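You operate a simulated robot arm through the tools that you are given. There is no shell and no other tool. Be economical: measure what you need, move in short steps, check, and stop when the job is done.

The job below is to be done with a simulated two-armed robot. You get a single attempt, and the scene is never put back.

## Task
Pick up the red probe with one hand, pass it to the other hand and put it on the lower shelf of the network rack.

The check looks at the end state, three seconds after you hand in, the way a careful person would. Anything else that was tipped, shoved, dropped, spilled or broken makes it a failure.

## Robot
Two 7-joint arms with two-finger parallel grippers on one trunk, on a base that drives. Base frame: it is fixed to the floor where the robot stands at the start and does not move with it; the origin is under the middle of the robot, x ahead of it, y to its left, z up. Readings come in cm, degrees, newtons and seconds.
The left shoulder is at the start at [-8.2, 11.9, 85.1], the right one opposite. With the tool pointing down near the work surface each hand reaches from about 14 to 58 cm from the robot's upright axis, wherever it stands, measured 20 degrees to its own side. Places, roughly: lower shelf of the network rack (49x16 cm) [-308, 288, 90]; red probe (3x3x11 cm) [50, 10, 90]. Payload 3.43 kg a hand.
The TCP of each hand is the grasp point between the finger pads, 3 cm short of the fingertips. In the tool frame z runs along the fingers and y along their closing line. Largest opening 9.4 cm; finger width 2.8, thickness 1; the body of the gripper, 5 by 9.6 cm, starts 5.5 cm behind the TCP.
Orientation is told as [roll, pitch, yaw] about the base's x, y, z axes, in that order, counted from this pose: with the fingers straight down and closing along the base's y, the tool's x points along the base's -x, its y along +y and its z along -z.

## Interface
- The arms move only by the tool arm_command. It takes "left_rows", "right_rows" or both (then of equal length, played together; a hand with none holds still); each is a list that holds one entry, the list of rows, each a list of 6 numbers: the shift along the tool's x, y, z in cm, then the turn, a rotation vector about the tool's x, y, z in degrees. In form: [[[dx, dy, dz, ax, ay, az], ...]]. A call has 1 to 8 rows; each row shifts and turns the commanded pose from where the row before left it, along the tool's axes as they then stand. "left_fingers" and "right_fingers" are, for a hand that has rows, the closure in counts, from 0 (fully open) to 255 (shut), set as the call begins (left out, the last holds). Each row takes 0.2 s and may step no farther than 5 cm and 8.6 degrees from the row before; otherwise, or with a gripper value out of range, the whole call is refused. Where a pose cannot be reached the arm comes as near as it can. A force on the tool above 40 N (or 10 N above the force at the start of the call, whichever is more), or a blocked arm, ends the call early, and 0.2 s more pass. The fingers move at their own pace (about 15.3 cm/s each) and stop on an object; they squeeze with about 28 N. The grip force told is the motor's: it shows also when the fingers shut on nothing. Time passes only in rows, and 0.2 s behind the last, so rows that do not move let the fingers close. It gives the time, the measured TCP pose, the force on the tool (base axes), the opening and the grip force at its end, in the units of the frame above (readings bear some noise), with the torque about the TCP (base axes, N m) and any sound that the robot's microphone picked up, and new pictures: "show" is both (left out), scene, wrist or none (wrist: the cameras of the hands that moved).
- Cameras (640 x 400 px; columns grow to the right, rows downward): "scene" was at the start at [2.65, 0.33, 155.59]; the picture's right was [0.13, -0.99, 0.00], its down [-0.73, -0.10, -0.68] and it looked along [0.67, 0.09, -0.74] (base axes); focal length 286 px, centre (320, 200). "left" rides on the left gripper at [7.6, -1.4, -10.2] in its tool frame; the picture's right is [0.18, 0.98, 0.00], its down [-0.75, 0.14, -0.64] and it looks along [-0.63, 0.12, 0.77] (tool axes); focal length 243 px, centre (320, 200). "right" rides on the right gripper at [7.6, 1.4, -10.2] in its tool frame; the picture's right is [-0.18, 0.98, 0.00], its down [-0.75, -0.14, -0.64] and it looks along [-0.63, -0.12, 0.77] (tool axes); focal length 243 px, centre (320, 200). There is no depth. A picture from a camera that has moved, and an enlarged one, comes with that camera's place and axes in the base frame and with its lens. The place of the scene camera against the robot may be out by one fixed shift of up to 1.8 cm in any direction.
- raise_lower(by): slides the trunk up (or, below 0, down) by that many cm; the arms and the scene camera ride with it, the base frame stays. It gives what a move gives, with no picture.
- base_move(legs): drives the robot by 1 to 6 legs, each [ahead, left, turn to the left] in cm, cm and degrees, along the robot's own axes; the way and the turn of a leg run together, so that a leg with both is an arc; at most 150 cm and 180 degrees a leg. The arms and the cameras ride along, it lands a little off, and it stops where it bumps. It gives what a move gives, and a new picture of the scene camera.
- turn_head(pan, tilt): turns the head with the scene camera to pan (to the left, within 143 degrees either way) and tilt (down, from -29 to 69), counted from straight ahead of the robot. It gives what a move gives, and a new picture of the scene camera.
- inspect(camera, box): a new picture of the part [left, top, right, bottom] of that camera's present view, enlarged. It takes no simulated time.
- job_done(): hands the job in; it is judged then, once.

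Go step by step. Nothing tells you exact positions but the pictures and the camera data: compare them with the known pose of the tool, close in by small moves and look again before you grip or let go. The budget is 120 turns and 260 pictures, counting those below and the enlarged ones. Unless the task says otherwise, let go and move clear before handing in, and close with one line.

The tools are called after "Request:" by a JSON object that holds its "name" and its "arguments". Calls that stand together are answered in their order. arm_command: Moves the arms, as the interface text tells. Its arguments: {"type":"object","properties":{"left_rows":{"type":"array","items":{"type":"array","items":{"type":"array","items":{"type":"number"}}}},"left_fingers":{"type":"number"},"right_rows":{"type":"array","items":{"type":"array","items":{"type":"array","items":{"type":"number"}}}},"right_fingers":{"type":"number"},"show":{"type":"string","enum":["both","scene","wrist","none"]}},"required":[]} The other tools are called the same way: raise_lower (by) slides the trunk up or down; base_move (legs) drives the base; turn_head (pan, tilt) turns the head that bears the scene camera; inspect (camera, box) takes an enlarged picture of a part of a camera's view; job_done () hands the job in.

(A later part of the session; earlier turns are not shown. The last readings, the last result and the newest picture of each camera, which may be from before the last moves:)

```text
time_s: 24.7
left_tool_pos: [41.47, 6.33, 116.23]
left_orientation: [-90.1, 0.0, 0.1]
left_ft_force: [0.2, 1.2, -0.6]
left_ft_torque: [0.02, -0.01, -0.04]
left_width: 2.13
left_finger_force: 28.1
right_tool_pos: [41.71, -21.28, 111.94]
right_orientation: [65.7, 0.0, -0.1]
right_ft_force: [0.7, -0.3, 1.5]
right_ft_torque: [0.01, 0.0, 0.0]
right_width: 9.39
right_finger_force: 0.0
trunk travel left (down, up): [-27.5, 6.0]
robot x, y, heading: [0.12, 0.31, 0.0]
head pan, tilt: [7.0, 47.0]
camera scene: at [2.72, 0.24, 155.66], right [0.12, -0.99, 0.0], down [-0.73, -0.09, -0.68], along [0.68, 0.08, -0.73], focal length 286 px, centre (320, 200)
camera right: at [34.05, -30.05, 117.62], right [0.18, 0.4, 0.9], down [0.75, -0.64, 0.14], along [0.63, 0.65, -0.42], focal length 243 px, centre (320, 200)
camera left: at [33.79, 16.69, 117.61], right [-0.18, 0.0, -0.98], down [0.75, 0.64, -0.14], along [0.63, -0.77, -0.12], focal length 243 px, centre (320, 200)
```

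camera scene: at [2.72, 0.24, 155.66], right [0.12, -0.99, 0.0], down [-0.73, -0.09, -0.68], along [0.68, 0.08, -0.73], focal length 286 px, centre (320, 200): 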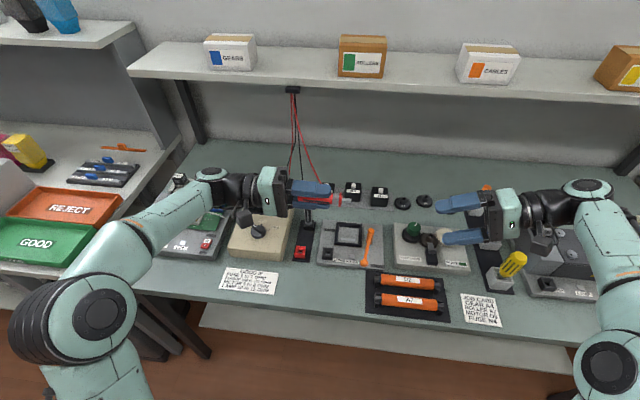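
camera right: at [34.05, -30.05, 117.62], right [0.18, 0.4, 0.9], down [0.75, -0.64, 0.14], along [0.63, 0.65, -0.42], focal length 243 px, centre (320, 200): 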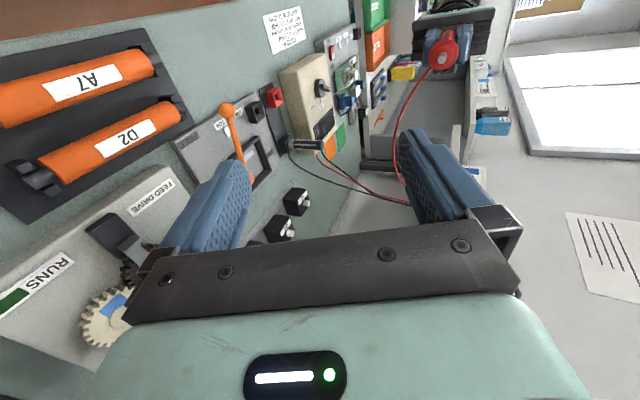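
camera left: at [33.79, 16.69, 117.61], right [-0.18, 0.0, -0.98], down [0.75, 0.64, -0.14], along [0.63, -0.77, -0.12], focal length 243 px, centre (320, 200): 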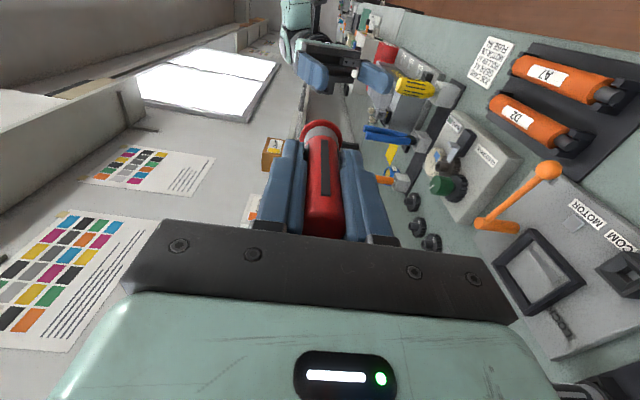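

The left holds the probe level. Finish levelling the right hand, line it up, and stop short to check alignment.

Request:
{"name": "arm_command", "arguments": {"right_rows": [[[0, 0, 0, -8.2, 0, 0], [0, 0, 0, -8.2, 0, 0], [0.2, 0, 0, -8, 0, 0], [0, 2.1, 3, 0, 0, 0], [0, 2.1, 4, 0, 0, 0], [0, 0, 4, 0, 0, 0], [0, 0, 0, 0, 0, 0]]], "right_fingers": 110}}

Request:
{"name": "inspect", "arguments": {"camera": "right", "box": [220, 60, 420, 240]}}

Request:
{"name": "inspect", "arguments": {"camera": "scene", "box": [250, 130, 470, 270]}}

```text
time_s: 26.3
left_tool_pos: [41.43, 6.39, 116.3]
left_orientation: [-90.0, 0.0, 0.0]
left_ft_force: [-0.5, 0.8, -0.4]
left_ft_torque: [0.03, -0.01, 0.0]
left_width: 2.14
left_finger_force: 27.7
right_tool_pos: [41.29, -10.21, 116.48]
right_orientation: [90.1, 0.0, 0.1]
right_ft_force: [0.2, -0.5, 0.7]
right_ft_torque: [-0.01, 0.0, 0.0]
right_width: 5.38
right_finger_force: 0.1
trunk travel left (down, up): [-27.5, 6.0]
robot x, y, heading: [-0.43, 0.04, 0.2]
head pan, tilt: [7.0, 47.0]
camera scene: at [2.7, 0.23, 155.66], right [0.12, -0.99, 0.0], down [-0.73, -0.09, -0.68], along [0.68, 0.08, -0.73], focal length 286 px, centre (320, 200)
camera right: at [33.59, -20.55, 118.01], right [0.18, 0.0, 0.98], down [0.75, -0.64, -0.14], along [0.63, 0.77, -0.12], focal length 243 px, centre (320, 200)
```

scene: 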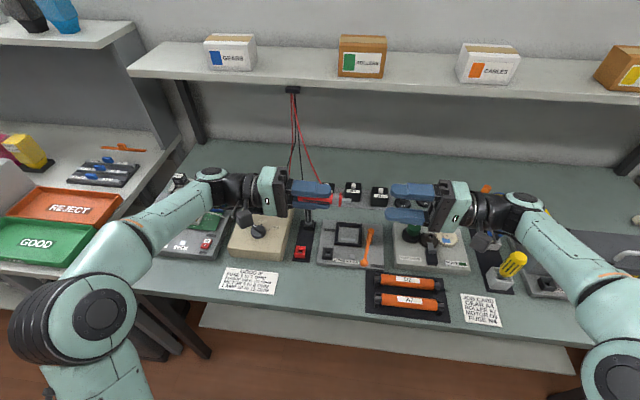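
right: 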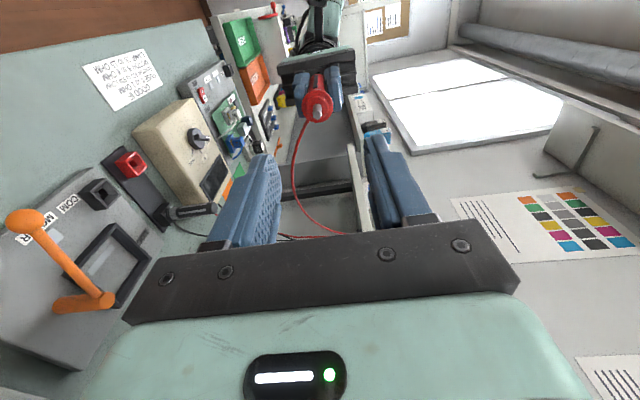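

```text
2.22 times, centred on (320, 150) of right
camera zoom: at [33.59, -20.55, 118.01], right [0.18, 0.0, 0.98], down [0.75, -0.64, -0.14], along [0.63, 0.77, -0.12], focal length 539 px, centre (320, 311)
```

zoom: 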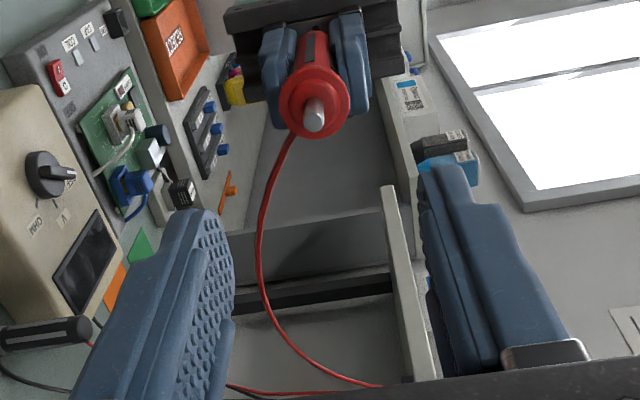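

```text
2.86 times, centred on (360, 200) of scene
camera zoom: at [2.7, 0.23, 155.66], right [0.12, -0.99, 0.0], down [-0.73, -0.09, -0.68], along [0.68, 0.08, -0.73], focal length 816 px, centre (206, 200)
```

zoom: 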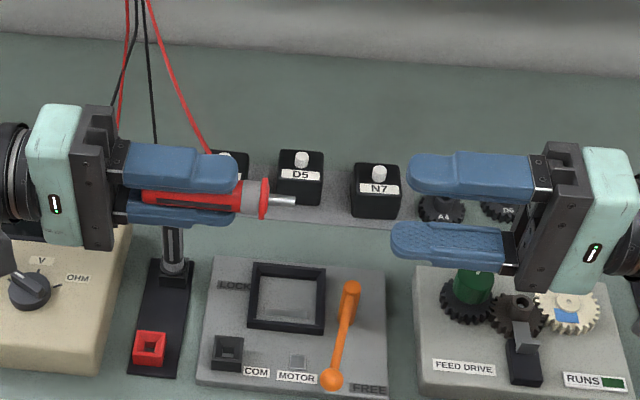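

Aligned in x and z. Advance so the fingertips start straddling the metal tip, then check.

Request:
{"name": "arm_command", "arguments": {"right_rows": [[[-0.1, -0.2, 2.5, 0, 0, 0], [0, 0, 2.5, 0, 0, 0], [0, 0, 2, 0, 0, 0], [0, 0, 0.8, 0, 0, 0], [0, 0, 0, 0, 0, 0]]], "show": "none"}}

Request:
{"name": "inspect", "arguments": {"camera": "right", "box": [220, 60, 420, 240]}}

Request:
{"name": "inspect", "arguments": {"camera": "scene", "box": [260, 150, 420, 250]}}

Request:
{"name": "inspect", "arguments": {"camera": "left", "box": [220, 60, 420, 240]}}

```text
time_s: 27.5
left_tool_pos: [41.35, 6.49, 116.23]
left_orientation: [-90.0, 0.0, 0.0]
left_ft_force: [1.1, 0.5, 0.0]
left_ft_torque: [0.01, 0.02, -0.02]
left_width: 2.12
left_finger_force: 28.2
right_tool_pos: [41.53, -2.5, 116.21]
right_orientation: [90.0, 0.0, 0.1]
right_ft_force: [-0.1, 0.0, 0.5]
right_ft_torque: [0.0, -0.02, 0.0]
right_width: 5.35
right_finger_force: 0.0
trunk travel left (down, up): [-27.5, 6.0]
robot x, y, heading: [-0.45, -0.21, 0.1]
head pan, tilt: [7.0, 47.0]
```

```text
2.22 times, centred on (320, 150) of right
camera zoom: at [33.91, -12.81, 117.73], right [0.18, 0.0, 0.98], down [0.75, -0.64, -0.14], along [0.63, 0.77, -0.12], focal length 539 px, centre (320, 311)
```

zoom: 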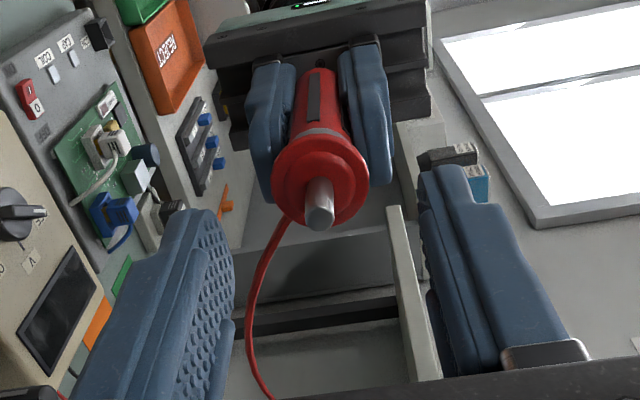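

```text
4.00 times, centred on (340, 200) of scene
camera zoom: at [2.7, 0.28, 155.66], right [0.12, -0.99, 0.0], down [-0.73, -0.09, -0.68], along [0.68, 0.08, -0.73], focal length 1143 px, centre (240, 200)
```

zoom: 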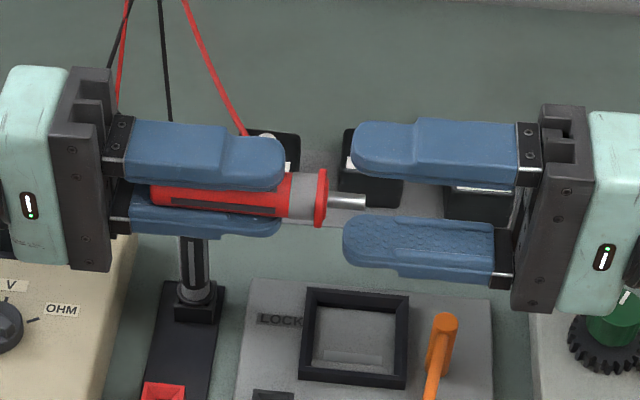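

```text
2.22 times, centred on (320, 150) of left
camera zoom: at [33.78, 16.73, 117.61], right [-0.18, 0.0, -0.98], down [0.75, 0.64, -0.14], along [0.63, -0.77, -0.12], focal length 539 px, centre (320, 311)
```

zoom: 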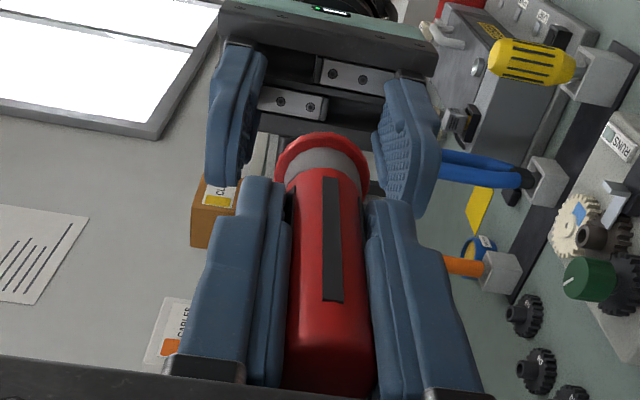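

The fingertips overlap about half the tip. Advance 0.8 cm more and check.

Request:
{"name": "arm_command", "arguments": {"right_rows": [[[0, 0, 0.4, 0, 0, 0], [0, 0, 0.4, 0, 0, 0], [0, 0, 0, 0, 0, 0]]], "show": "none"}}

Request:
{"name": "inspect", "arguments": {"camera": "scene", "box": [260, 150, 420, 250]}}

```text
time_s: 28.3
left_tool_pos: [41.47, 6.61, 116.22]
left_orientation: [-90.1, -0.1, 0.0]
left_ft_force: [-0.9, -0.1, -0.7]
left_ft_torque: [-0.02, 0.03, -0.01]
left_width: 2.14
left_finger_force: 27.7
right_tool_pos: [41.61, -1.57, 116.12]
right_orientation: [90.0, 0.0, 0.1]
right_ft_force: [-0.5, 0.5, -0.5]
right_ft_torque: [0.01, 0.01, -0.02]
right_width: 5.35
right_finger_force: 0.0
trunk travel left (down, up): [-27.5, 6.0]
robot x, y, heading: [-0.21, -0.07, 0.0]
head pan, tilt: [7.0, 47.0]
```

```text
4.00 times, centred on (340, 200) of scene
camera zoom: at [2.71, 0.28, 155.66], right [0.12, -0.99, 0.0], down [-0.73, -0.09, -0.68], along [0.68, 0.08, -0.73], focal length 1143 px, centre (240, 200)
```

zoom: 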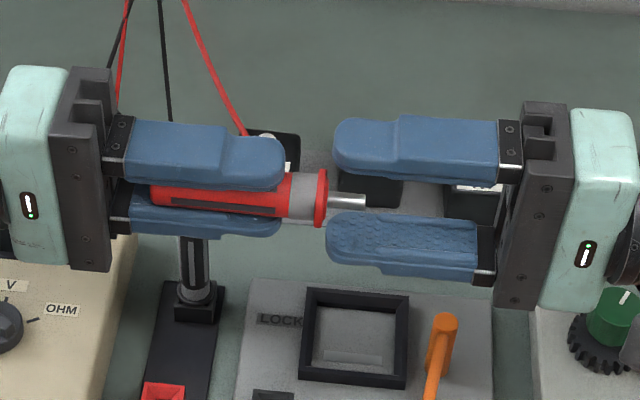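

Fingertips are level with the flange face. Close the right hand on the tip.

Request:
{"name": "arm_command", "arguments": {"right_rows": [[[0, 0, 0, 0, 0, 0], [0, 0, 0, 0, 0, 0], [0, 0, 0, 0, 0, 0], [0, 0, 0, 0, 0, 0]]], "right_fingers": 255, "show": "wrist"}}

Request:
{"name": "inspect", "arguments": {"camera": "scene", "box": [260, 150, 420, 250]}}

```text
time_s: 29.3
left_tool_pos: [41.4, 6.49, 116.23]
left_orientation: [-90.0, -0.1, 0.0]
left_ft_force: [-0.6, -0.5, -2.1]
left_ft_torque: [0.15, -0.01, -0.02]
left_width: 2.14
left_finger_force: 28.1
right_tool_pos: [41.61, -1.72, 116.35]
right_orientation: [90.0, 0.0, 0.1]
right_ft_force: [0.5, 1.3, 1.2]
right_ft_torque: [0.06, 0.02, -0.03]
right_width: 0.68
right_finger_force: 28.2
trunk travel left (down, up): [-27.5, 6.0]
robot x, y, heading: [0.06, 0.52, 0.0]
head pan, tilt: [7.0, 47.0]
camera right: at [33.95, -11.97, 117.78], right [0.18, 0.0, 0.98], down [0.75, -0.64, -0.14], along [0.63, 0.77, -0.12], focal length 243 px, centre (320, 200)
```

right: 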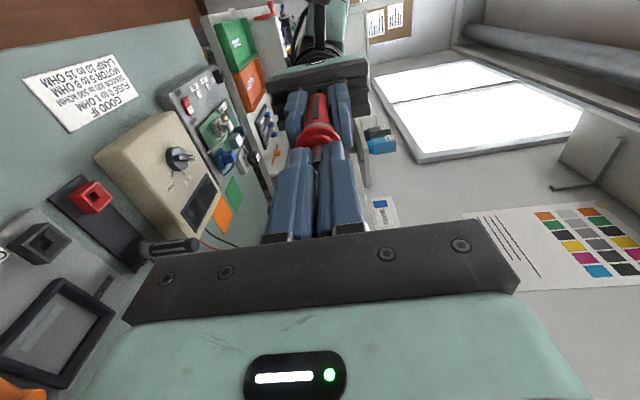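

```text
4.00 times, centred on (340, 200) of scene
camera zoom: at [2.71, 0.28, 155.66], right [0.12, -0.99, 0.0], down [-0.73, -0.09, -0.68], along [0.68, 0.08, -0.73], focal length 1143 px, centre (240, 200)
```

zoom: 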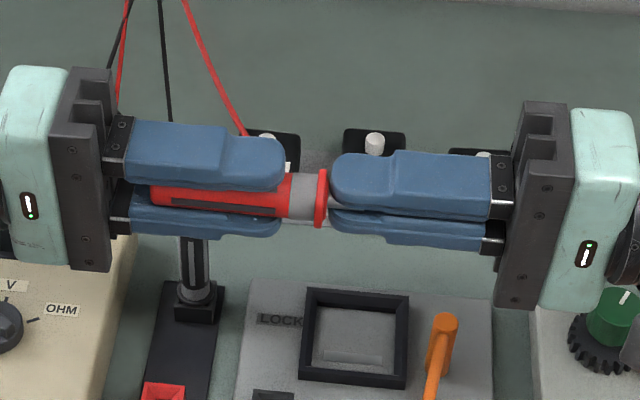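

Both hands hold the probe (right width 0.68 on the tip). Open the left and back it off along its axis.

Request:
{"name": "arm_command", "arguments": {"left_rows": [[[0, 0, 0, 0, 0, 0], [0, 0, 0, 0, 0, 0], [0, 0, 0, 0, 0, 0]]], "left_fingers": 130, "show": "none"}}

Request:
{"name": "inspect", "arguments": {"camera": "scene", "box": [260, 150, 420, 250]}}

```text
time_s: 30.1
left_tool_pos: [41.54, 6.53, 116.17]
left_orientation: [-90.0, -0.1, -0.1]
left_ft_force: [-0.1, 0.2, -0.6]
left_ft_torque: [0.01, -0.07, 0.0]
left_width: 4.6
left_finger_force: 0.0
right_tool_pos: [41.69, -1.69, 116.14]
right_orientation: [90.0, 0.0, 0.0]
right_ft_force: [0.1, -0.5, 0.8]
right_ft_torque: [-0.02, 0.01, 0.02]
right_width: 0.69
right_finger_force: 27.8
trunk travel left (down, up): [-27.5, 6.0]
robot x, y, heading: [-0.01, -0.19, 0.2]
head pan, tilt: [7.0, 47.0]
```

```text
4.00 times, centred on (340, 200) of scene
camera zoom: at [2.71, 0.28, 155.66], right [0.12, -0.99, 0.0], down [-0.73, -0.09, -0.68], along [0.68, 0.08, -0.73], focal length 1143 px, centre (240, 200)
```

zoom: 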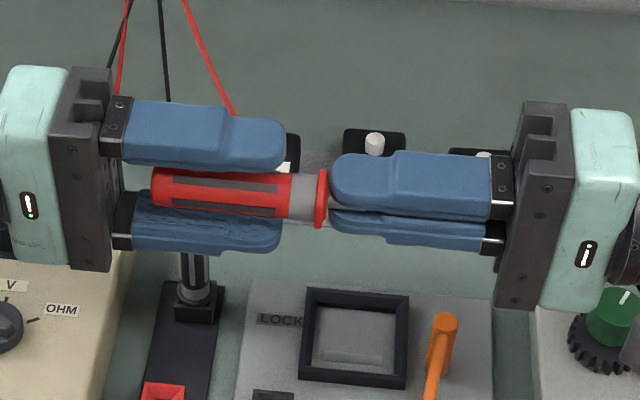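

The probe stays level in the right hand. Back the left hand away and fold it.

Request:
{"name": "arm_command", "arguments": {"left_rows": [[[0, 0, -3, 0, 0, 0], [0, 0, -4, 0, 0, 0], [0, 0, -4, 0, 0, 0], [2, 0, -4, 0, 0, 0], [3, 0, 0, 0, 0, 0], [3, 0, 0, 0, 0, 0]]]}}

Request:
{"name": "inspect", "arguments": {"camera": "scene", "box": [220, 60, 440, 250]}}

```text
time_s: 31.5
left_tool_pos: [32.94, 21.19, 116.37]
left_orientation: [-90.0, -0.1, 0.0]
left_ft_force: [0.7, -0.1, 0.0]
left_ft_torque: [0.0, -0.01, 0.02]
left_width: 4.61
left_finger_force: 0.1
right_tool_pos: [41.59, -1.59, 116.33]
right_orientation: [90.1, 0.0, 0.0]
right_ft_force: [0.2, -0.1, -0.3]
right_ft_torque: [-0.05, -0.01, -0.04]
right_width: 0.67
right_finger_force: 28.2
trunk travel left (down, up): [-27.5, 6.0]
robot x, y, heading: [0.59, 0.06, -0.1]
head pan, tilt: [7.0, 47.0]
camera scene: at [2.64, 0.28, 155.66], right [0.12, -0.99, 0.0], down [-0.73, -0.09, -0.68], along [0.68, 0.08, -0.73], focal length 286 px, centre (320, 200)
camera left: at [25.33, 31.53, 117.69], right [-0.18, 0.0, -0.98], down [0.75, 0.64, -0.14], along [0.63, -0.77, -0.12], focal length 243 px, centre (320, 200)
```

scene: 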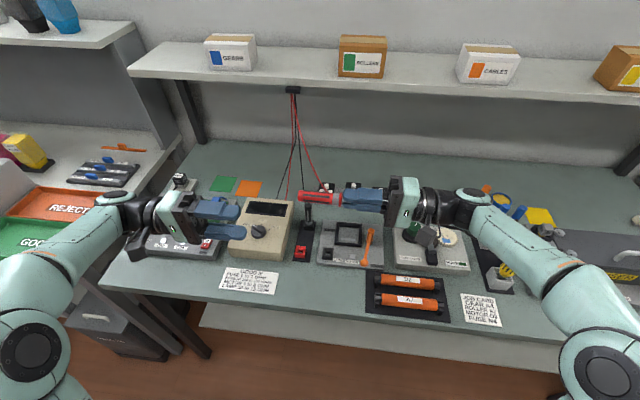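
left: 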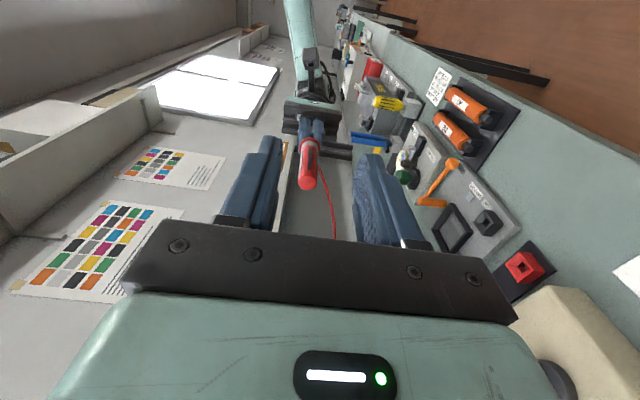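

```text
2.11 times, centred on (330, 155) of scene
camera zoom: at [2.64, 0.28, 155.66], right [0.12, -0.99, 0.0], down [-0.73, -0.09, -0.68], along [0.68, 0.08, -0.73], focal length 602 px, centre (299, 295)
```

zoom: 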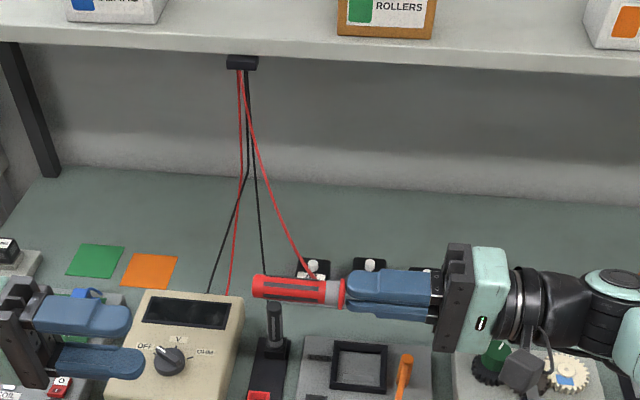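

The probe is firmly in the right hand; the lead hangs slack. I'll back the base a little to see whether the lead resists.

Request:
{"name": "base_move", "arguments": {"legs": [[-15, 0, 0]]}}

Request:
{"name": "inspect", "arguments": {"camera": "scene", "box": [220, 30, 440, 250]}}

```text
time_s: 32.9
left_tool_pos: [18.65, 21.16, 116.43]
left_orientation: [-90.0, -0.1, -0.4]
left_ft_force: [0.6, -0.5, 0.7]
left_ft_torque: [0.01, -0.01, -0.01]
left_width: 4.61
left_finger_force: 0.1
right_tool_pos: [27.23, -1.95, 116.22]
right_orientation: [90.0, 0.0, -0.3]
right_ft_force: [0.2, 0.5, -0.3]
right_ft_torque: [-0.02, 0.03, -0.01]
right_width: 0.66
right_finger_force: 28.2
trunk travel left (down, up): [-27.5, 6.0]
robot x, y, heading: [-14.34, -0.26, -0.2]
head pan, tilt: [7.0, 47.0]
camera scene: at [-11.78, 0.3, 155.67], right [0.12, -0.99, 0.0], down [-0.73, -0.09, -0.68], along [0.68, 0.08, -0.73], focal length 286 px, centre (320, 200)
```

scene: 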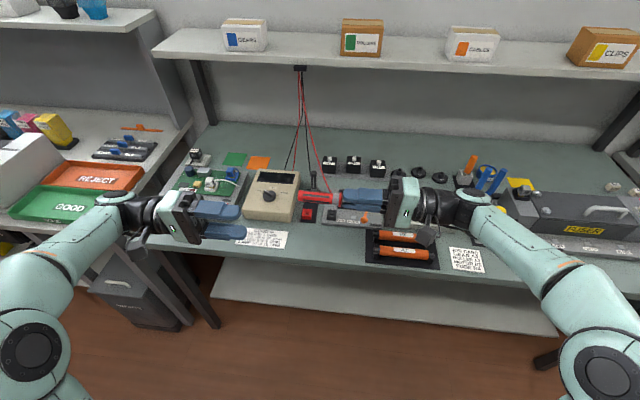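

```text
1.82 times, centred on (330, 140) of scene
camera zoom: at [-11.78, 0.3, 155.67], right [0.12, -0.99, 0.0], down [-0.73, -0.09, -0.68], along [0.68, 0.08, -0.73], focal length 520 px, centre (302, 309)
```

zoom: 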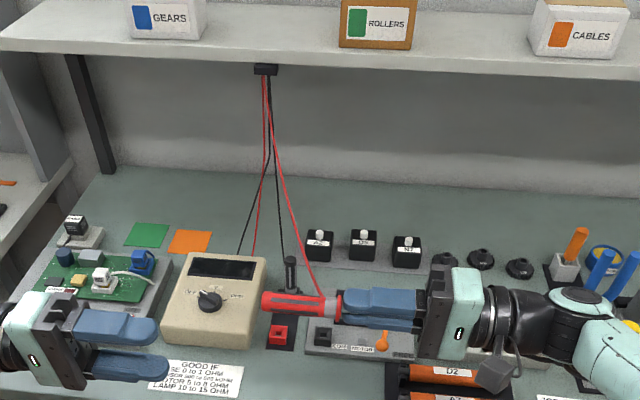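

No resistance; the lead pays out. Back off further, then fold: left hand down, right hand turned to point forward with the probe.

Request:
{"name": "base_move", "arguments": {"legs": [[-14, 0, 0]]}}

Request:
{"name": "arm_command", "arguments": {"left_rows": [[[0, 0, 0, -8.2, 0, 0], [0, 0, 0, -8.2, 0, 0], [0, 0, 0, -8.2, 0, 0], [0, 0, 0, -8.2, 0, 0], [0, 0, 0, -8.2, 0, 0], [0, 0, 0, -8.2, 0, 0], [0, 0, 0, -8.2, 0, 0], [0, 0, 0, -8.2, 0, 0]]], "right_rows": [[[0, 0, -2, 0, -8.2, 0], [0, 0, -2, 0, -8.2, 0], [0, 0, -2, 0, -8.2, 0], [0, 0, -2, 0, -8.2, 0], [0, 0, -1, 0, -8.2, 0], [0, 0, -1, 0, -8.2, 0], [-1, 0, -1, 0, -8.2, 0], [-1, 0, -1, 0, -8.2, 0]]]}}

```text
time_s: 34.2
left_tool_pos: [5.05, 21.01, 116.41]
left_orientation: [-90.0, 0.0, -0.4]
left_ft_force: [-0.5, 0.1, 0.6]
left_ft_torque: [-0.02, 0.05, 0.01]
left_width: 4.6
left_finger_force: 0.1
right_tool_pos: [13.36, -1.91, 116.28]
right_orientation: [90.0, 0.0, -0.4]
right_ft_force: [0.7, 0.6, -0.1]
right_ft_torque: [-0.03, 0.04, 0.01]
right_width: 0.65
right_finger_force: 28.1
trunk travel left (down, up): [-27.5, 6.0]
robot x, y, heading: [-28.05, 0.02, -0.4]
head pan, tilt: [7.0, 47.0]
camera scene: at [-25.47, 0.37, 155.67], right [0.11, -0.99, 0.0], down [-0.73, -0.08, -0.68], along [0.68, 0.08, -0.73], focal length 286 px, centre (320, 200)
```

scene: 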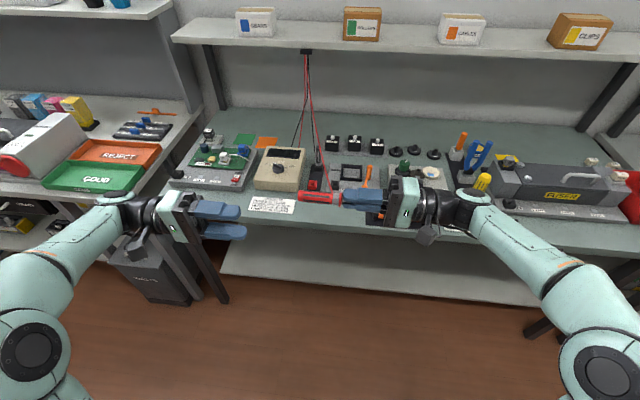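

```text
time_s: 36.0
left_tool_pos: [5.1, 21.27, 116.32]
left_orientation: [-24.4, -0.1, -0.5]
left_ft_force: [-0.2, -0.1, -0.3]
left_ft_torque: [-0.03, 0.0, -0.01]
left_width: 4.58
left_finger_force: 0.0
right_tool_pos: [9.9, -13.99, 116.23]
right_orientation: [90.0, -0.1, -66.1]
right_ft_force: [-0.1, -0.1, 0.0]
right_ft_torque: [0.0, 0.0, 0.02]
right_width: 0.68
right_finger_force: 28.2
trunk travel left (down, up): [-27.5, 6.0]
robot x, y, heading: [-28.09, 0.16, -0.6]
head pan, tilt: [7.0, 47.0]
camera scene: at [-25.46, 0.36, 155.66], right [0.11, -0.99, 0.0], down [-0.73, -0.08, -0.68], along [0.68, 0.08, -0.73], focal length 286 px, centre (320, 200)
camera right: at [-2.48, -11.24, 117.72], right [0.08, -0.17, 0.98], down [-0.28, -0.95, -0.14], along [0.96, -0.27, -0.12], focal length 243 px, centre (320, 200)
camera left: at [-2.59, 24.16, 126.16], right [-0.18, 0.9, -0.4], down [0.76, 0.39, 0.53], along [0.63, -0.21, -0.75], focal length 243 px, centre (320, 200)
```

scene: 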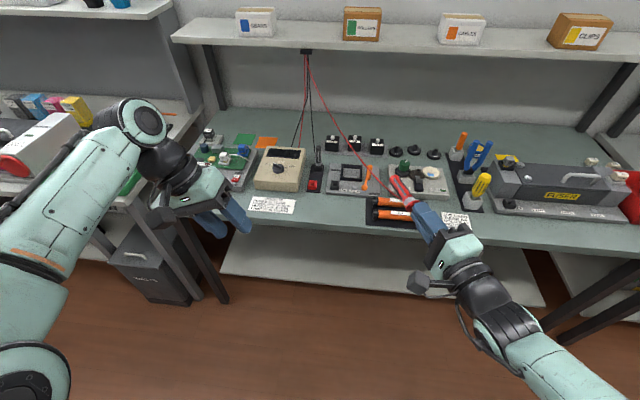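
right: 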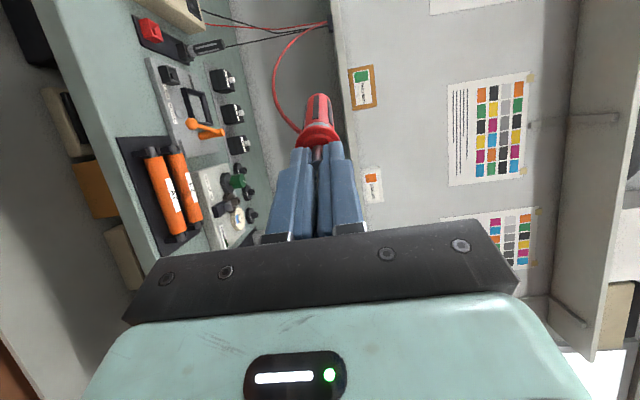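
left: 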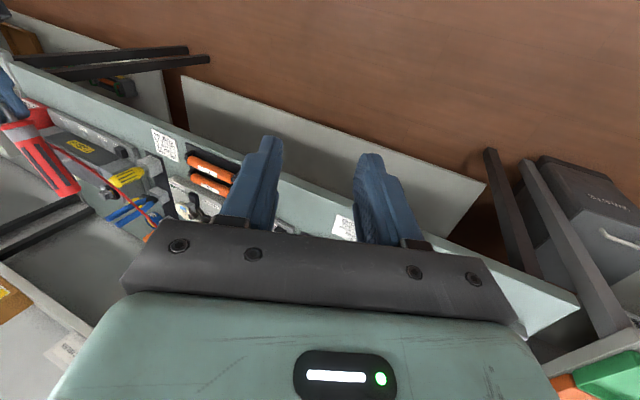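

Lead still slack. Finish folding both hands, then turn the robot left.

Request:
{"name": "arm_command", "arguments": {"left_rows": [[[0, 0, 0, -8.2, 0, 0], [0, 0, 0, -8.2, 0, 0], [0, 0, 0, -8, 0, 0], [1, 0, 0, 0, 0, 0]]], "right_rows": [[[0, 0, -1, 0, -8.2, 0], [0, 0, -1, 0, -8.2, 0], [0, 0, -1, 0, -7.6, 0], [0, 0, -2, 0, 0, 0]]], "show": "none"}}

Request:
{"name": "turn_head", "arguments": {"pan": 0, "tilt": 35}}

Request:
{"name": "base_move", "arguments": {"legs": [[0, 0, 45]]}}

```text
time_s: 37.1
left_tool_pos: [4.09, 21.24, 116.32]
left_orientation: [0.0, 0.0, -0.4]
left_ft_force: [-0.1, -0.1, -0.1]
left_ft_torque: [0.01, -0.02, -0.02]
left_width: 4.62
left_finger_force: 0.1
right_tool_pos: [5.94, -15.64, 114.42]
right_orientation: [87.1, 7.9, -88.5]
right_ft_force: [-0.1, 0.2, 0.5]
right_ft_torque: [-0.03, 0.02, 0.01]
right_width: 0.68
right_finger_force: 27.5
trunk travel left (down, up): [-27.5, 6.0]
robot x, y, heading: [-28.26, 0.25, -0.4]
head pan, tilt: [7.0, 47.0]
stopped in row 4 (right hand): the arm was blocked; the commanded pose is now the measured one
```

```text
time_s: 37.9
left_tool_pos: [4.05, 21.1, 116.27]
left_orientation: [0.1, -0.1, -0.5]
left_ft_force: [0.7, 0.2, 0.4]
left_ft_torque: [0.0, -0.03, 0.0]
left_width: 4.6
left_finger_force: 0.0
right_tool_pos: [6.11, -15.69, 114.48]
right_orientation: [87.1, 8.1, -88.7]
right_ft_force: [-0.4, -0.4, -0.4]
right_ft_torque: [-0.01, 0.05, 0.01]
right_width: 0.68
right_finger_force: 28.6
trunk travel left (down, up): [-27.5, 6.0]
robot x, y, heading: [-28.26, 0.19, -0.3]
head pan, tilt: [0.0, 35.0]
camera scene: at [-24.51, -0.64, 157.42], right [-0.01, -1.0, 0.0], down [-0.57, 0.0, -0.82], along [0.82, -0.01, -0.57], focal length 286 px, centre (320, 200)
```

scene: 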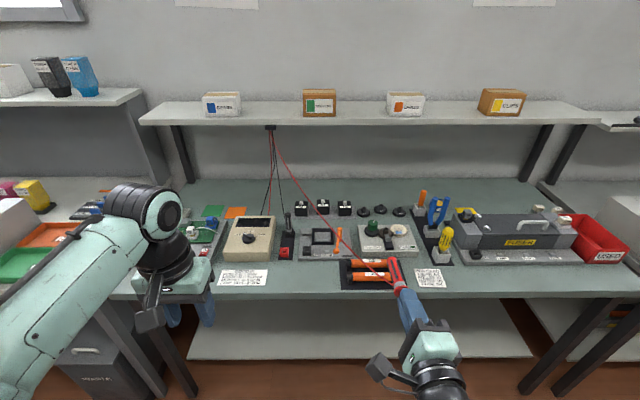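

```text
time_s: 40.3
left_tool_pos: [-19.98, 37.7, 116.42]
left_orientation: [0.2, -0.1, 44.1]
left_ft_force: [0.9, -0.5, 0.0]
left_ft_torque: [0.02, -0.01, 0.02]
left_width: 4.58
left_finger_force: 0.0
right_tool_pos: [7.34, 12.83, 114.26]
right_orientation: [87.1, 8.0, -44.1]
right_ft_force: [-0.4, -0.2, 1.0]
right_ft_torque: [-0.03, 0.05, -0.02]
right_width: 0.69
right_finger_force: 28.0
trunk travel left (down, up): [-27.5, 6.0]
robot x, y, heading: [-28.19, 0.1, 44.2]
head pan, tilt: [0.0, 35.0]
camera scene: at [-25.75, 2.47, 157.42], right [0.7, -0.72, 0.0], down [-0.41, -0.4, -0.82], along [0.59, 0.57, -0.57], focal length 286 px, centre (320, 200)
```

scene: 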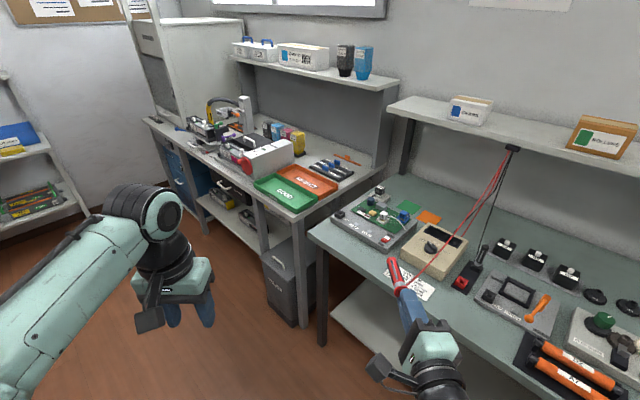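

Lead tracks along without pulling. Continue turning to face +y.

Request:
{"name": "base_move", "arguments": {"legs": [[0, 0, 46]]}}

```text
time_s: 42.8
left_tool_pos: [-49.55, 32.2, 116.4]
left_orientation: [0.1, 0.0, 90.2]
left_ft_force: [0.2, 0.1, -0.5]
left_ft_torque: [-0.01, 0.02, 0.01]
left_width: 4.61
left_finger_force: 0.0
right_tool_pos: [-12.64, 34.4, 114.45]
right_orientation: [87.1, 8.1, 2.0]
right_ft_force: [0.4, 0.0, 0.2]
right_ft_torque: [0.01, -0.03, -0.01]
right_width: 0.67
right_finger_force: 28.0
trunk travel left (down, up): [-27.5, 6.0]
robot x, y, heading: [-27.97, 0.36, 90.0]
head pan, tilt: [0.0, 35.0]
camera scene: at [-28.93, 3.81, 157.42], right [1.0, 0.0, 0.0], down [0.0, -0.57, -0.82], along [0.0, 0.82, -0.57], focal length 286 px, centre (320, 200)
```

scene: 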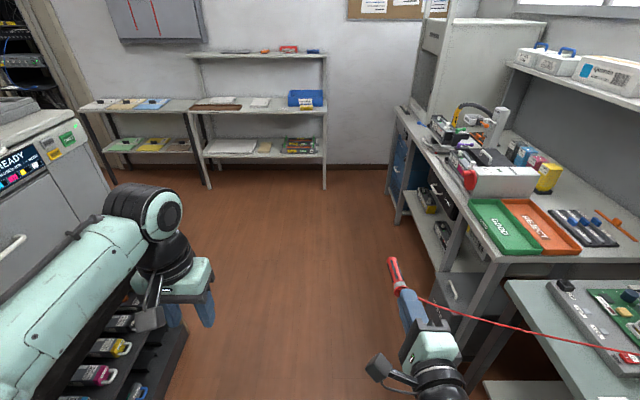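

Clear lane ahead. Drive forward in two legs, watching the lead and forces.

Request:
{"name": "base_move", "arguments": {"legs": [[70, 0, 0]]}}

Request:
{"name": "arm_command", "arguments": {"right_rows": [[[0, 0, 0, 0, 0, 0]]], "show": "wrist"}}

```text
time_s: 46.6
left_tool_pos: [-50.19, 101.75, 116.2]
left_orientation: [0.1, 0.1, 90.6]
left_ft_force: [0.9, -0.1, 0.2]
left_ft_torque: [-0.01, 0.03, -0.02]
left_width: 4.62
left_finger_force: 0.1
right_tool_pos: [-13.29, 104.36, 114.38]
right_orientation: [87.0, 8.0, 2.4]
right_ft_force: [0.4, 0.4, -0.8]
right_ft_torque: [-0.02, -0.01, -0.02]
right_width: 0.67
right_finger_force: 28.3
trunk travel left (down, up): [-27.5, 6.0]
robot x, y, heading: [-28.87, 69.96, 90.5]
head pan, tilt: [0.0, 35.0]
camera scene: at [-29.44, 73.73, 157.42], right [1.0, 0.01, 0.0], down [0.01, -0.57, -0.82], along [-0.01, 0.82, -0.57], focal length 286 px, centre (320, 200)
```

scene: 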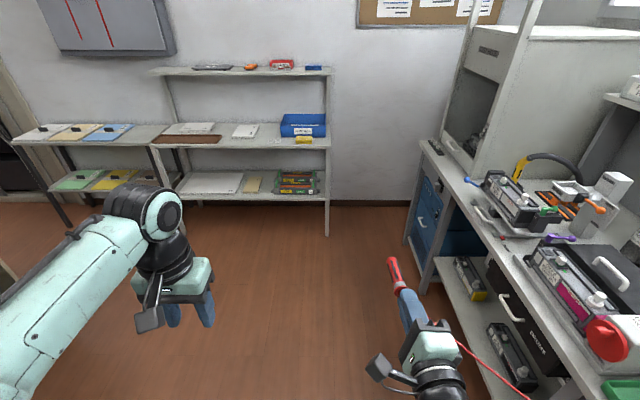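

```text
time_s: 47.0
left_tool_pos: [-50.28, 101.86, 116.37]
left_orientation: [0.0, 0.0, 90.5]
left_ft_force: [-0.6, -0.3, 0.5]
left_ft_torque: [0.02, -0.01, -0.03]
left_width: 4.63
left_finger_force: 0.1
right_tool_pos: [-13.36, 104.46, 114.34]
right_orientation: [87.0, 8.0, 2.4]
right_ft_force: [-0.4, 0.4, -1.1]
right_ft_torque: [0.03, -0.02, 0.0]
right_width: 0.69
right_finger_force: 28.2
trunk travel left (down, up): [-27.5, 6.0]
robot x, y, heading: [-28.1, 70.6, 90.4]
head pan, tilt: [0.0, 35.0]
camera right: at [-20.26, 93.87, 117.49], right [0.32, 0.06, 0.95], down [0.76, -0.62, -0.21], along [0.57, 0.78, -0.24], focal length 243 px, centre (320, 200)
```

right: 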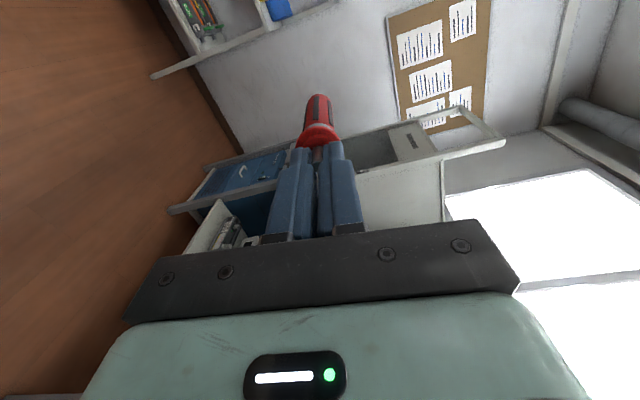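

Everything is stable. Go 85 cm ahead, then turn left to face the rack end.

Request:
{"name": "base_move", "arguments": {"legs": [[85, 0, 0], [0, 0, 70]]}}

```text
time_s: 54.5
left_tool_pos: [-67.31, 145.89, 116.36]
left_orientation: [0.1, 0.0, 159.6]
left_ft_force: [-0.7, -0.4, -0.5]
left_ft_torque: [0.02, 0.0, 0.02]
left_width: 4.62
left_finger_force: 0.0
right_tool_pos: [-56.46, 181.18, 114.3]
right_orientation: [87.1, 8.0, 71.5]
right_ft_force: [0.6, -0.6, 0.2]
right_ft_torque: [0.03, -0.02, 0.03]
right_width: 0.67
right_finger_force: 27.8
trunk travel left (down, up): [-27.5, 6.0]
robot x, y, heading: [-30.03, 154.86, 159.6]
head pan, tilt: [0.0, 35.0]
camera scene: at [-34.7, 155.52, 157.42], right [0.35, 0.94, 0.0], down [0.54, -0.2, -0.82], along [-0.77, 0.28, -0.57], focal length 286 px, centre (320, 200)
```

scene: 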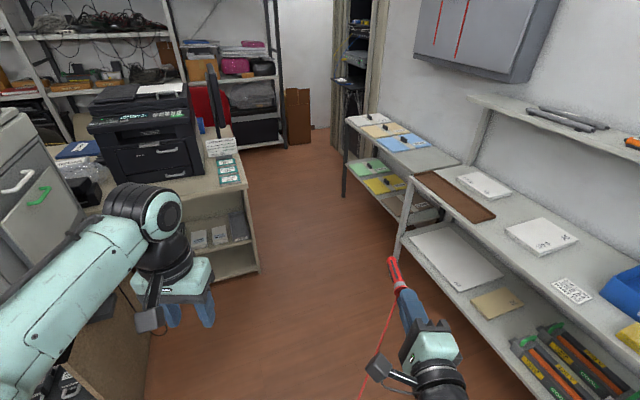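

The rack is visible at the end beyond a ~90 cm passage between the printer desk and wall tables. Let me inspect it.

Request:
{"name": "inspect", "arguments": {"camera": "scene", "box": [280, 0, 440, 200]}}

Request:
{"name": "turn_head", "arguments": {"pan": -8, "tilt": 12}}

Request:
{"name": "inspect", "arguments": {"camera": "scene", "box": [250, 100, 410, 300]}}

```text
2.00 times, centred on (360, 100) of scene
camera zoom: at [-34.7, 155.52, 157.42], right [0.35, 0.94, 0.0], down [0.54, -0.2, -0.82], along [-0.77, 0.28, -0.57], focal length 571 px, centre (240, 400)
```

zoom: 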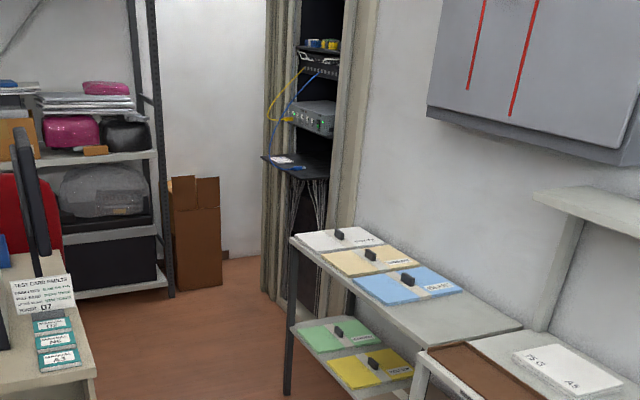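

```text
time_s: 55.4
left_tool_pos: [-67.29, 145.81, 116.28]
left_orientation: [0.1, -0.1, 159.5]
left_ft_force: [0.0, -0.2, 1.3]
left_ft_torque: [-0.01, 0.02, 0.0]
left_width: 4.59
left_finger_force: 0.1
right_tool_pos: [-56.37, 181.12, 114.29]
right_orientation: [87.0, 8.0, 71.5]
right_ft_force: [-0.2, -0.2, 0.6]
right_ft_torque: [-0.03, -0.02, 0.0]
right_width: 0.68
right_finger_force: 27.3
trunk travel left (down, up): [-27.5, 6.0]
robot x, y, heading: [-29.81, 154.58, 159.7]
head pan, tilt: [-8.0, 12.0]
camera scene: at [-34.66, 156.88, 161.1], right [0.47, 0.88, 0.0], down [0.18, -0.1, -0.98], along [-0.86, 0.46, -0.21], focal length 286 px, centre (320, 200)
```

scene: 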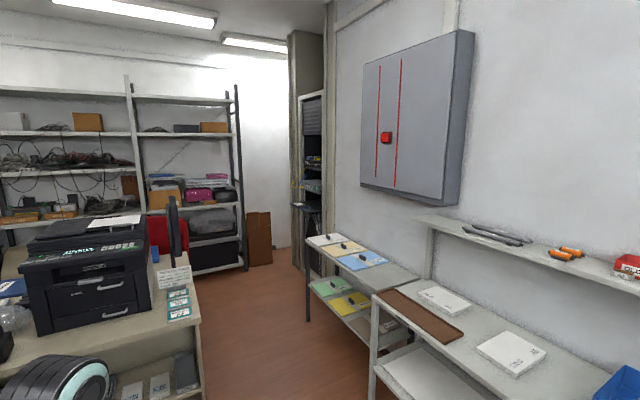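

```text
2.00 times, centred on (330, 200) of scene
camera zoom: at [-34.66, 156.88, 161.1], right [0.47, 0.88, 0.0], down [0.18, -0.1, -0.98], along [-0.86, 0.46, -0.21], focal length 571 px, centre (300, 200)
```

zoom: 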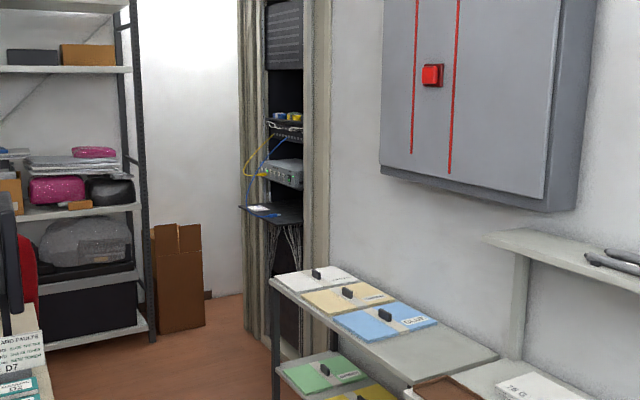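

The rack faces -y from an alcove; its lower shelf is a black tray protruding at z≈90 with a paper and a blue pen on it. I'll extend both arms forward to slim the elbows for the passage.

Request:
{"name": "arm_command", "arguments": {"left_rows": [[[-4, -2, 0, 0, 0, 0], [-4, -2, 0, 0, 0, 0], [-4, -2, 0, 0, 0, 0], [-3, -2, 0, 0, 0, 0]]], "right_rows": [[[0, 0, 3, 0, 0, 0], [0, 0, 3, 0, 0, 0], [0, 0, 3, -1.5, 0, -4], [0, 0, 3, -1.5, 0, -4]]], "show": "none"}}

Request:
{"name": "turn_head", "arguments": {"pan": 0, "tilt": 40}}

```text
time_s: 56.0
left_tool_pos: [-72.49, 151.33, 116.22]
left_orientation: [0.2, -0.1, 159.6]
left_ft_force: [0.5, 1.3, 0.6]
left_ft_torque: [0.02, 0.02, -0.02]
left_width: 4.62
left_finger_force: 0.2
right_tool_pos: [-62.17, 175.06, 117.33]
right_orientation: [91.1, 11.2, 83.3]
right_ft_force: [0.2, 0.7, -0.5]
right_ft_torque: [0.01, -0.04, -0.03]
right_width: 0.68
right_finger_force: 28.4
trunk travel left (down, up): [-27.5, 6.0]
robot x, y, heading: [-29.35, 154.68, 159.7]
head pan, tilt: [-8.0, 12.0]
stopped in row 2 (right hand): the arm was blocked; the commanded pose is now the measured one
```

```text
time_s: 56.9
left_tool_pos: [-72.44, 151.46, 116.2]
left_orientation: [0.0, 0.0, 159.6]
left_ft_force: [-0.1, 0.2, 0.1]
left_ft_torque: [0.02, -0.01, 0.03]
left_width: 4.64
left_finger_force: 0.1
right_tool_pos: [-62.12, 175.05, 117.42]
right_orientation: [91.1, 11.2, 83.2]
right_ft_force: [0.1, -0.5, 0.6]
right_ft_torque: [-0.02, -0.01, 0.02]
right_width: 0.68
right_finger_force: 27.8
trunk travel left (down, up): [-27.5, 6.0]
robot x, y, heading: [-29.86, 154.57, 159.8]
head pan, tilt: [0.0, 40.0]
camera scene: at [-34.44, 155.42, 156.67], right [0.35, 0.94, 0.0], down [0.6, -0.22, -0.77], along [-0.72, 0.27, -0.64], focal length 286 px, centre (320, 200)
```

scene: 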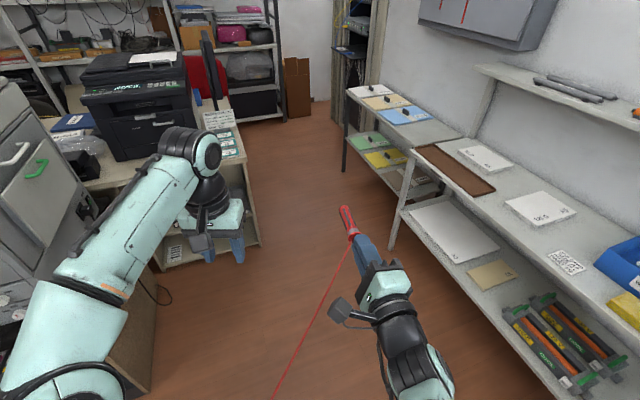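

The right wrist met a joint limit. I'll roll the hand about its finger axis (toward camera-down, its natural forward pose) to free it.

Request:
{"name": "arm_command", "arguments": {"right_rows": [[[0, 0, 0, 0, 0, -8], [0, 0, 0, 0, 0, -8], [0, 0, 0, 0, 0, -8], [0, 0, 0, 0, 0, -8], [0, 0, 0, 0, 0, -8], [0, 0, 0, 0, 0, -8]]], "show": "wrist"}}

```text
time_s: 57.7
left_tool_pos: [-72.5, 151.37, 116.25]
left_orientation: [0.1, 0.0, 159.7]
left_ft_force: [0.2, 0.2, 0.5]
left_ft_torque: [0.01, 0.0, 0.01]
left_width: 4.6
left_finger_force: 0.1
right_tool_pos: [-62.15, 173.28, 118.07]
right_orientation: [92.5, 0.3, 89.1]
right_ft_force: [1.1, 0.6, -0.3]
right_ft_torque: [0.0, 0.0, -0.04]
right_width: 0.67
right_finger_force: 27.9
trunk travel left (down, up): [-27.5, 6.0]
robot x, y, heading: [-29.82, 154.76, 159.7]
head pan, tilt: [0.0, 40.0]
stopped in row 3 (right hand): the arm was blocked; the commanded pose is now the measured one
camera right: at [-51.96, 165.39, 119.21], right [0.04, 0.19, 0.98], down [0.65, 0.74, -0.17], along [-0.76, 0.64, -0.09], focal length 243 px, centre (320, 200)
```

right: 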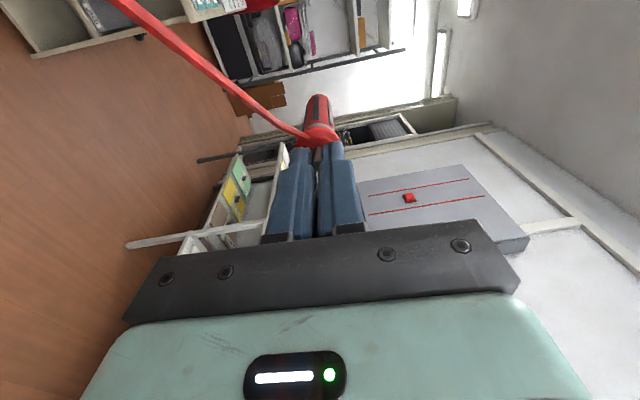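

It stays at the limit in this configuration. I'll go back the way it came (point left), then roll down and pitch up to a forward pose, which this arm reached easily before.

Request:
{"name": "arm_command", "arguments": {"left_rows": [[[0, 2, 0, 0, 0, 0], [0, 2, 0, 0, 0, 0], [0, 2, 0, 0, 0, 0], [0, 2, 0, 0, 0, 0], [0, 0, 0, 0, 0, 0], [0, 0, 0, 0, 0, 0], [0, 0, 0, 0, 0, 0], [0, 0, 0, 0, 0, 0]]], "right_rows": [[[-1, 0, 0, 0, 8.2, 0], [-1, 0, 0, 0, 8.2, 0], [-1, 0, -1, 0, 8.2, 0], [0, 0, -1, 0, 8.2, 0], [0, 0, -1, 0, 8.2, 0], [0, 0, -1.5, 0, 8.2, 0], [0, 0, -1.5, 0, 8.2, 0], [0, 0, -1.5, 0, 8.2, 0]]], "show": "none"}}

Request:
{"name": "inspect", "arguments": {"camera": "scene", "box": [0, 0, 640, 400]}}

```text
time_s: 59.5
left_tool_pos: [-75.23, 144.02, 116.18]
left_orientation: [0.0, -0.1, 159.7]
left_ft_force: [0.1, -0.6, 0.2]
left_ft_torque: [-0.02, -0.01, -0.03]
left_width: 4.63
left_finger_force: 0.1
right_tool_pos: [-56.55, 180.69, 117.8]
right_orientation: [91.0, -2.1, 154.8]
right_ft_force: [-0.4, -0.3, -0.2]
right_ft_torque: [0.04, -0.02, 0.04]
right_width: 0.69
right_finger_force: 27.7
trunk travel left (down, up): [-27.5, 6.0]
robot x, y, heading: [-29.94, 154.75, 159.7]
head pan, tilt: [0.0, 40.0]
```

```text
1.00 times, centred on (320, 200) of scene (not enlarged: the box is as wide or as high as the picture)
camera zoom: at [-34.49, 155.49, 156.67], right [0.35, 0.94, 0.0], down [0.6, -0.22, -0.77], along [-0.72, 0.27, -0.64], focal length 286 px, centre (320, 200)
```

zoom: 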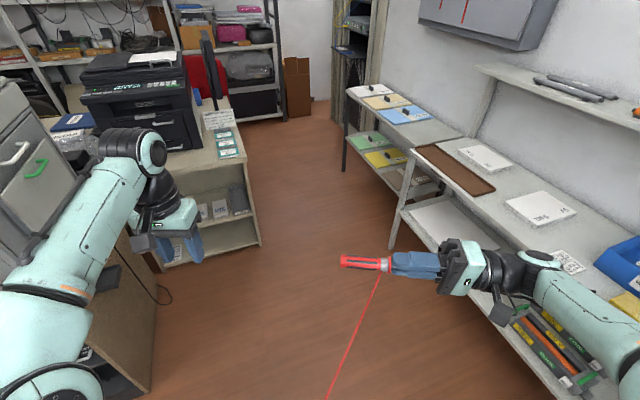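

Pointing left again. Now roll down, then pitch up forward.

Request:
{"name": "arm_command", "arguments": {"right_rows": [[[0, 0, 0, 8.2, 0, 0], [0, 0, 0, 8.2, 0, 0], [0, 0, 0, 8.2, 0, 0], [0, 0, 0, 8.2, 0, 0], [0, 0, 0, 8.2, 0, 0], [0, 0, 0, 8.2, 0, 0], [0, 0, 0, 8.2, 0, 0], [0, 0, 0, 8.2, 0, 0]]], "show": "none"}}

Request:
{"name": "arm_command", "arguments": {"right_rows": [[[0, 0, 0, 8.2, 0, 0], [0, 0, 0, 8.2, 0, 0], [0, 0, 0, 8.2, 0, 2], [0, 0, 0, 0, -8.2, 3], [0, 0, 0, 0, -8.2, 0], [0, 0, 0, 0, -8.2, 0], [0, 0, 0, 0, -8.2, 0], [0, 0, 0, 0, -8.2, 0]]]}}

```text
time_s: 61.3
left_tool_pos: [-75.16, 143.92, 116.11]
left_orientation: [0.0, 0.0, 159.6]
left_ft_force: [0.8, 0.0, 0.8]
left_ft_torque: [0.02, -0.01, 0.02]
left_width: 4.61
left_finger_force: 0.0
right_tool_pos: [-56.87, 180.67, 117.85]
right_orientation: [25.4, -2.1, 154.6]
right_ft_force: [-0.3, -1.0, -0.2]
right_ft_torque: [-0.01, -0.02, -0.01]
right_width: 0.67
right_finger_force: 27.9
trunk travel left (down, up): [-27.5, 6.0]
robot x, y, heading: [-29.63, 154.44, 159.8]
head pan, tilt: [0.0, 40.0]
```

```text
refused: row 4 steps farther than a row can; nothing moved
```

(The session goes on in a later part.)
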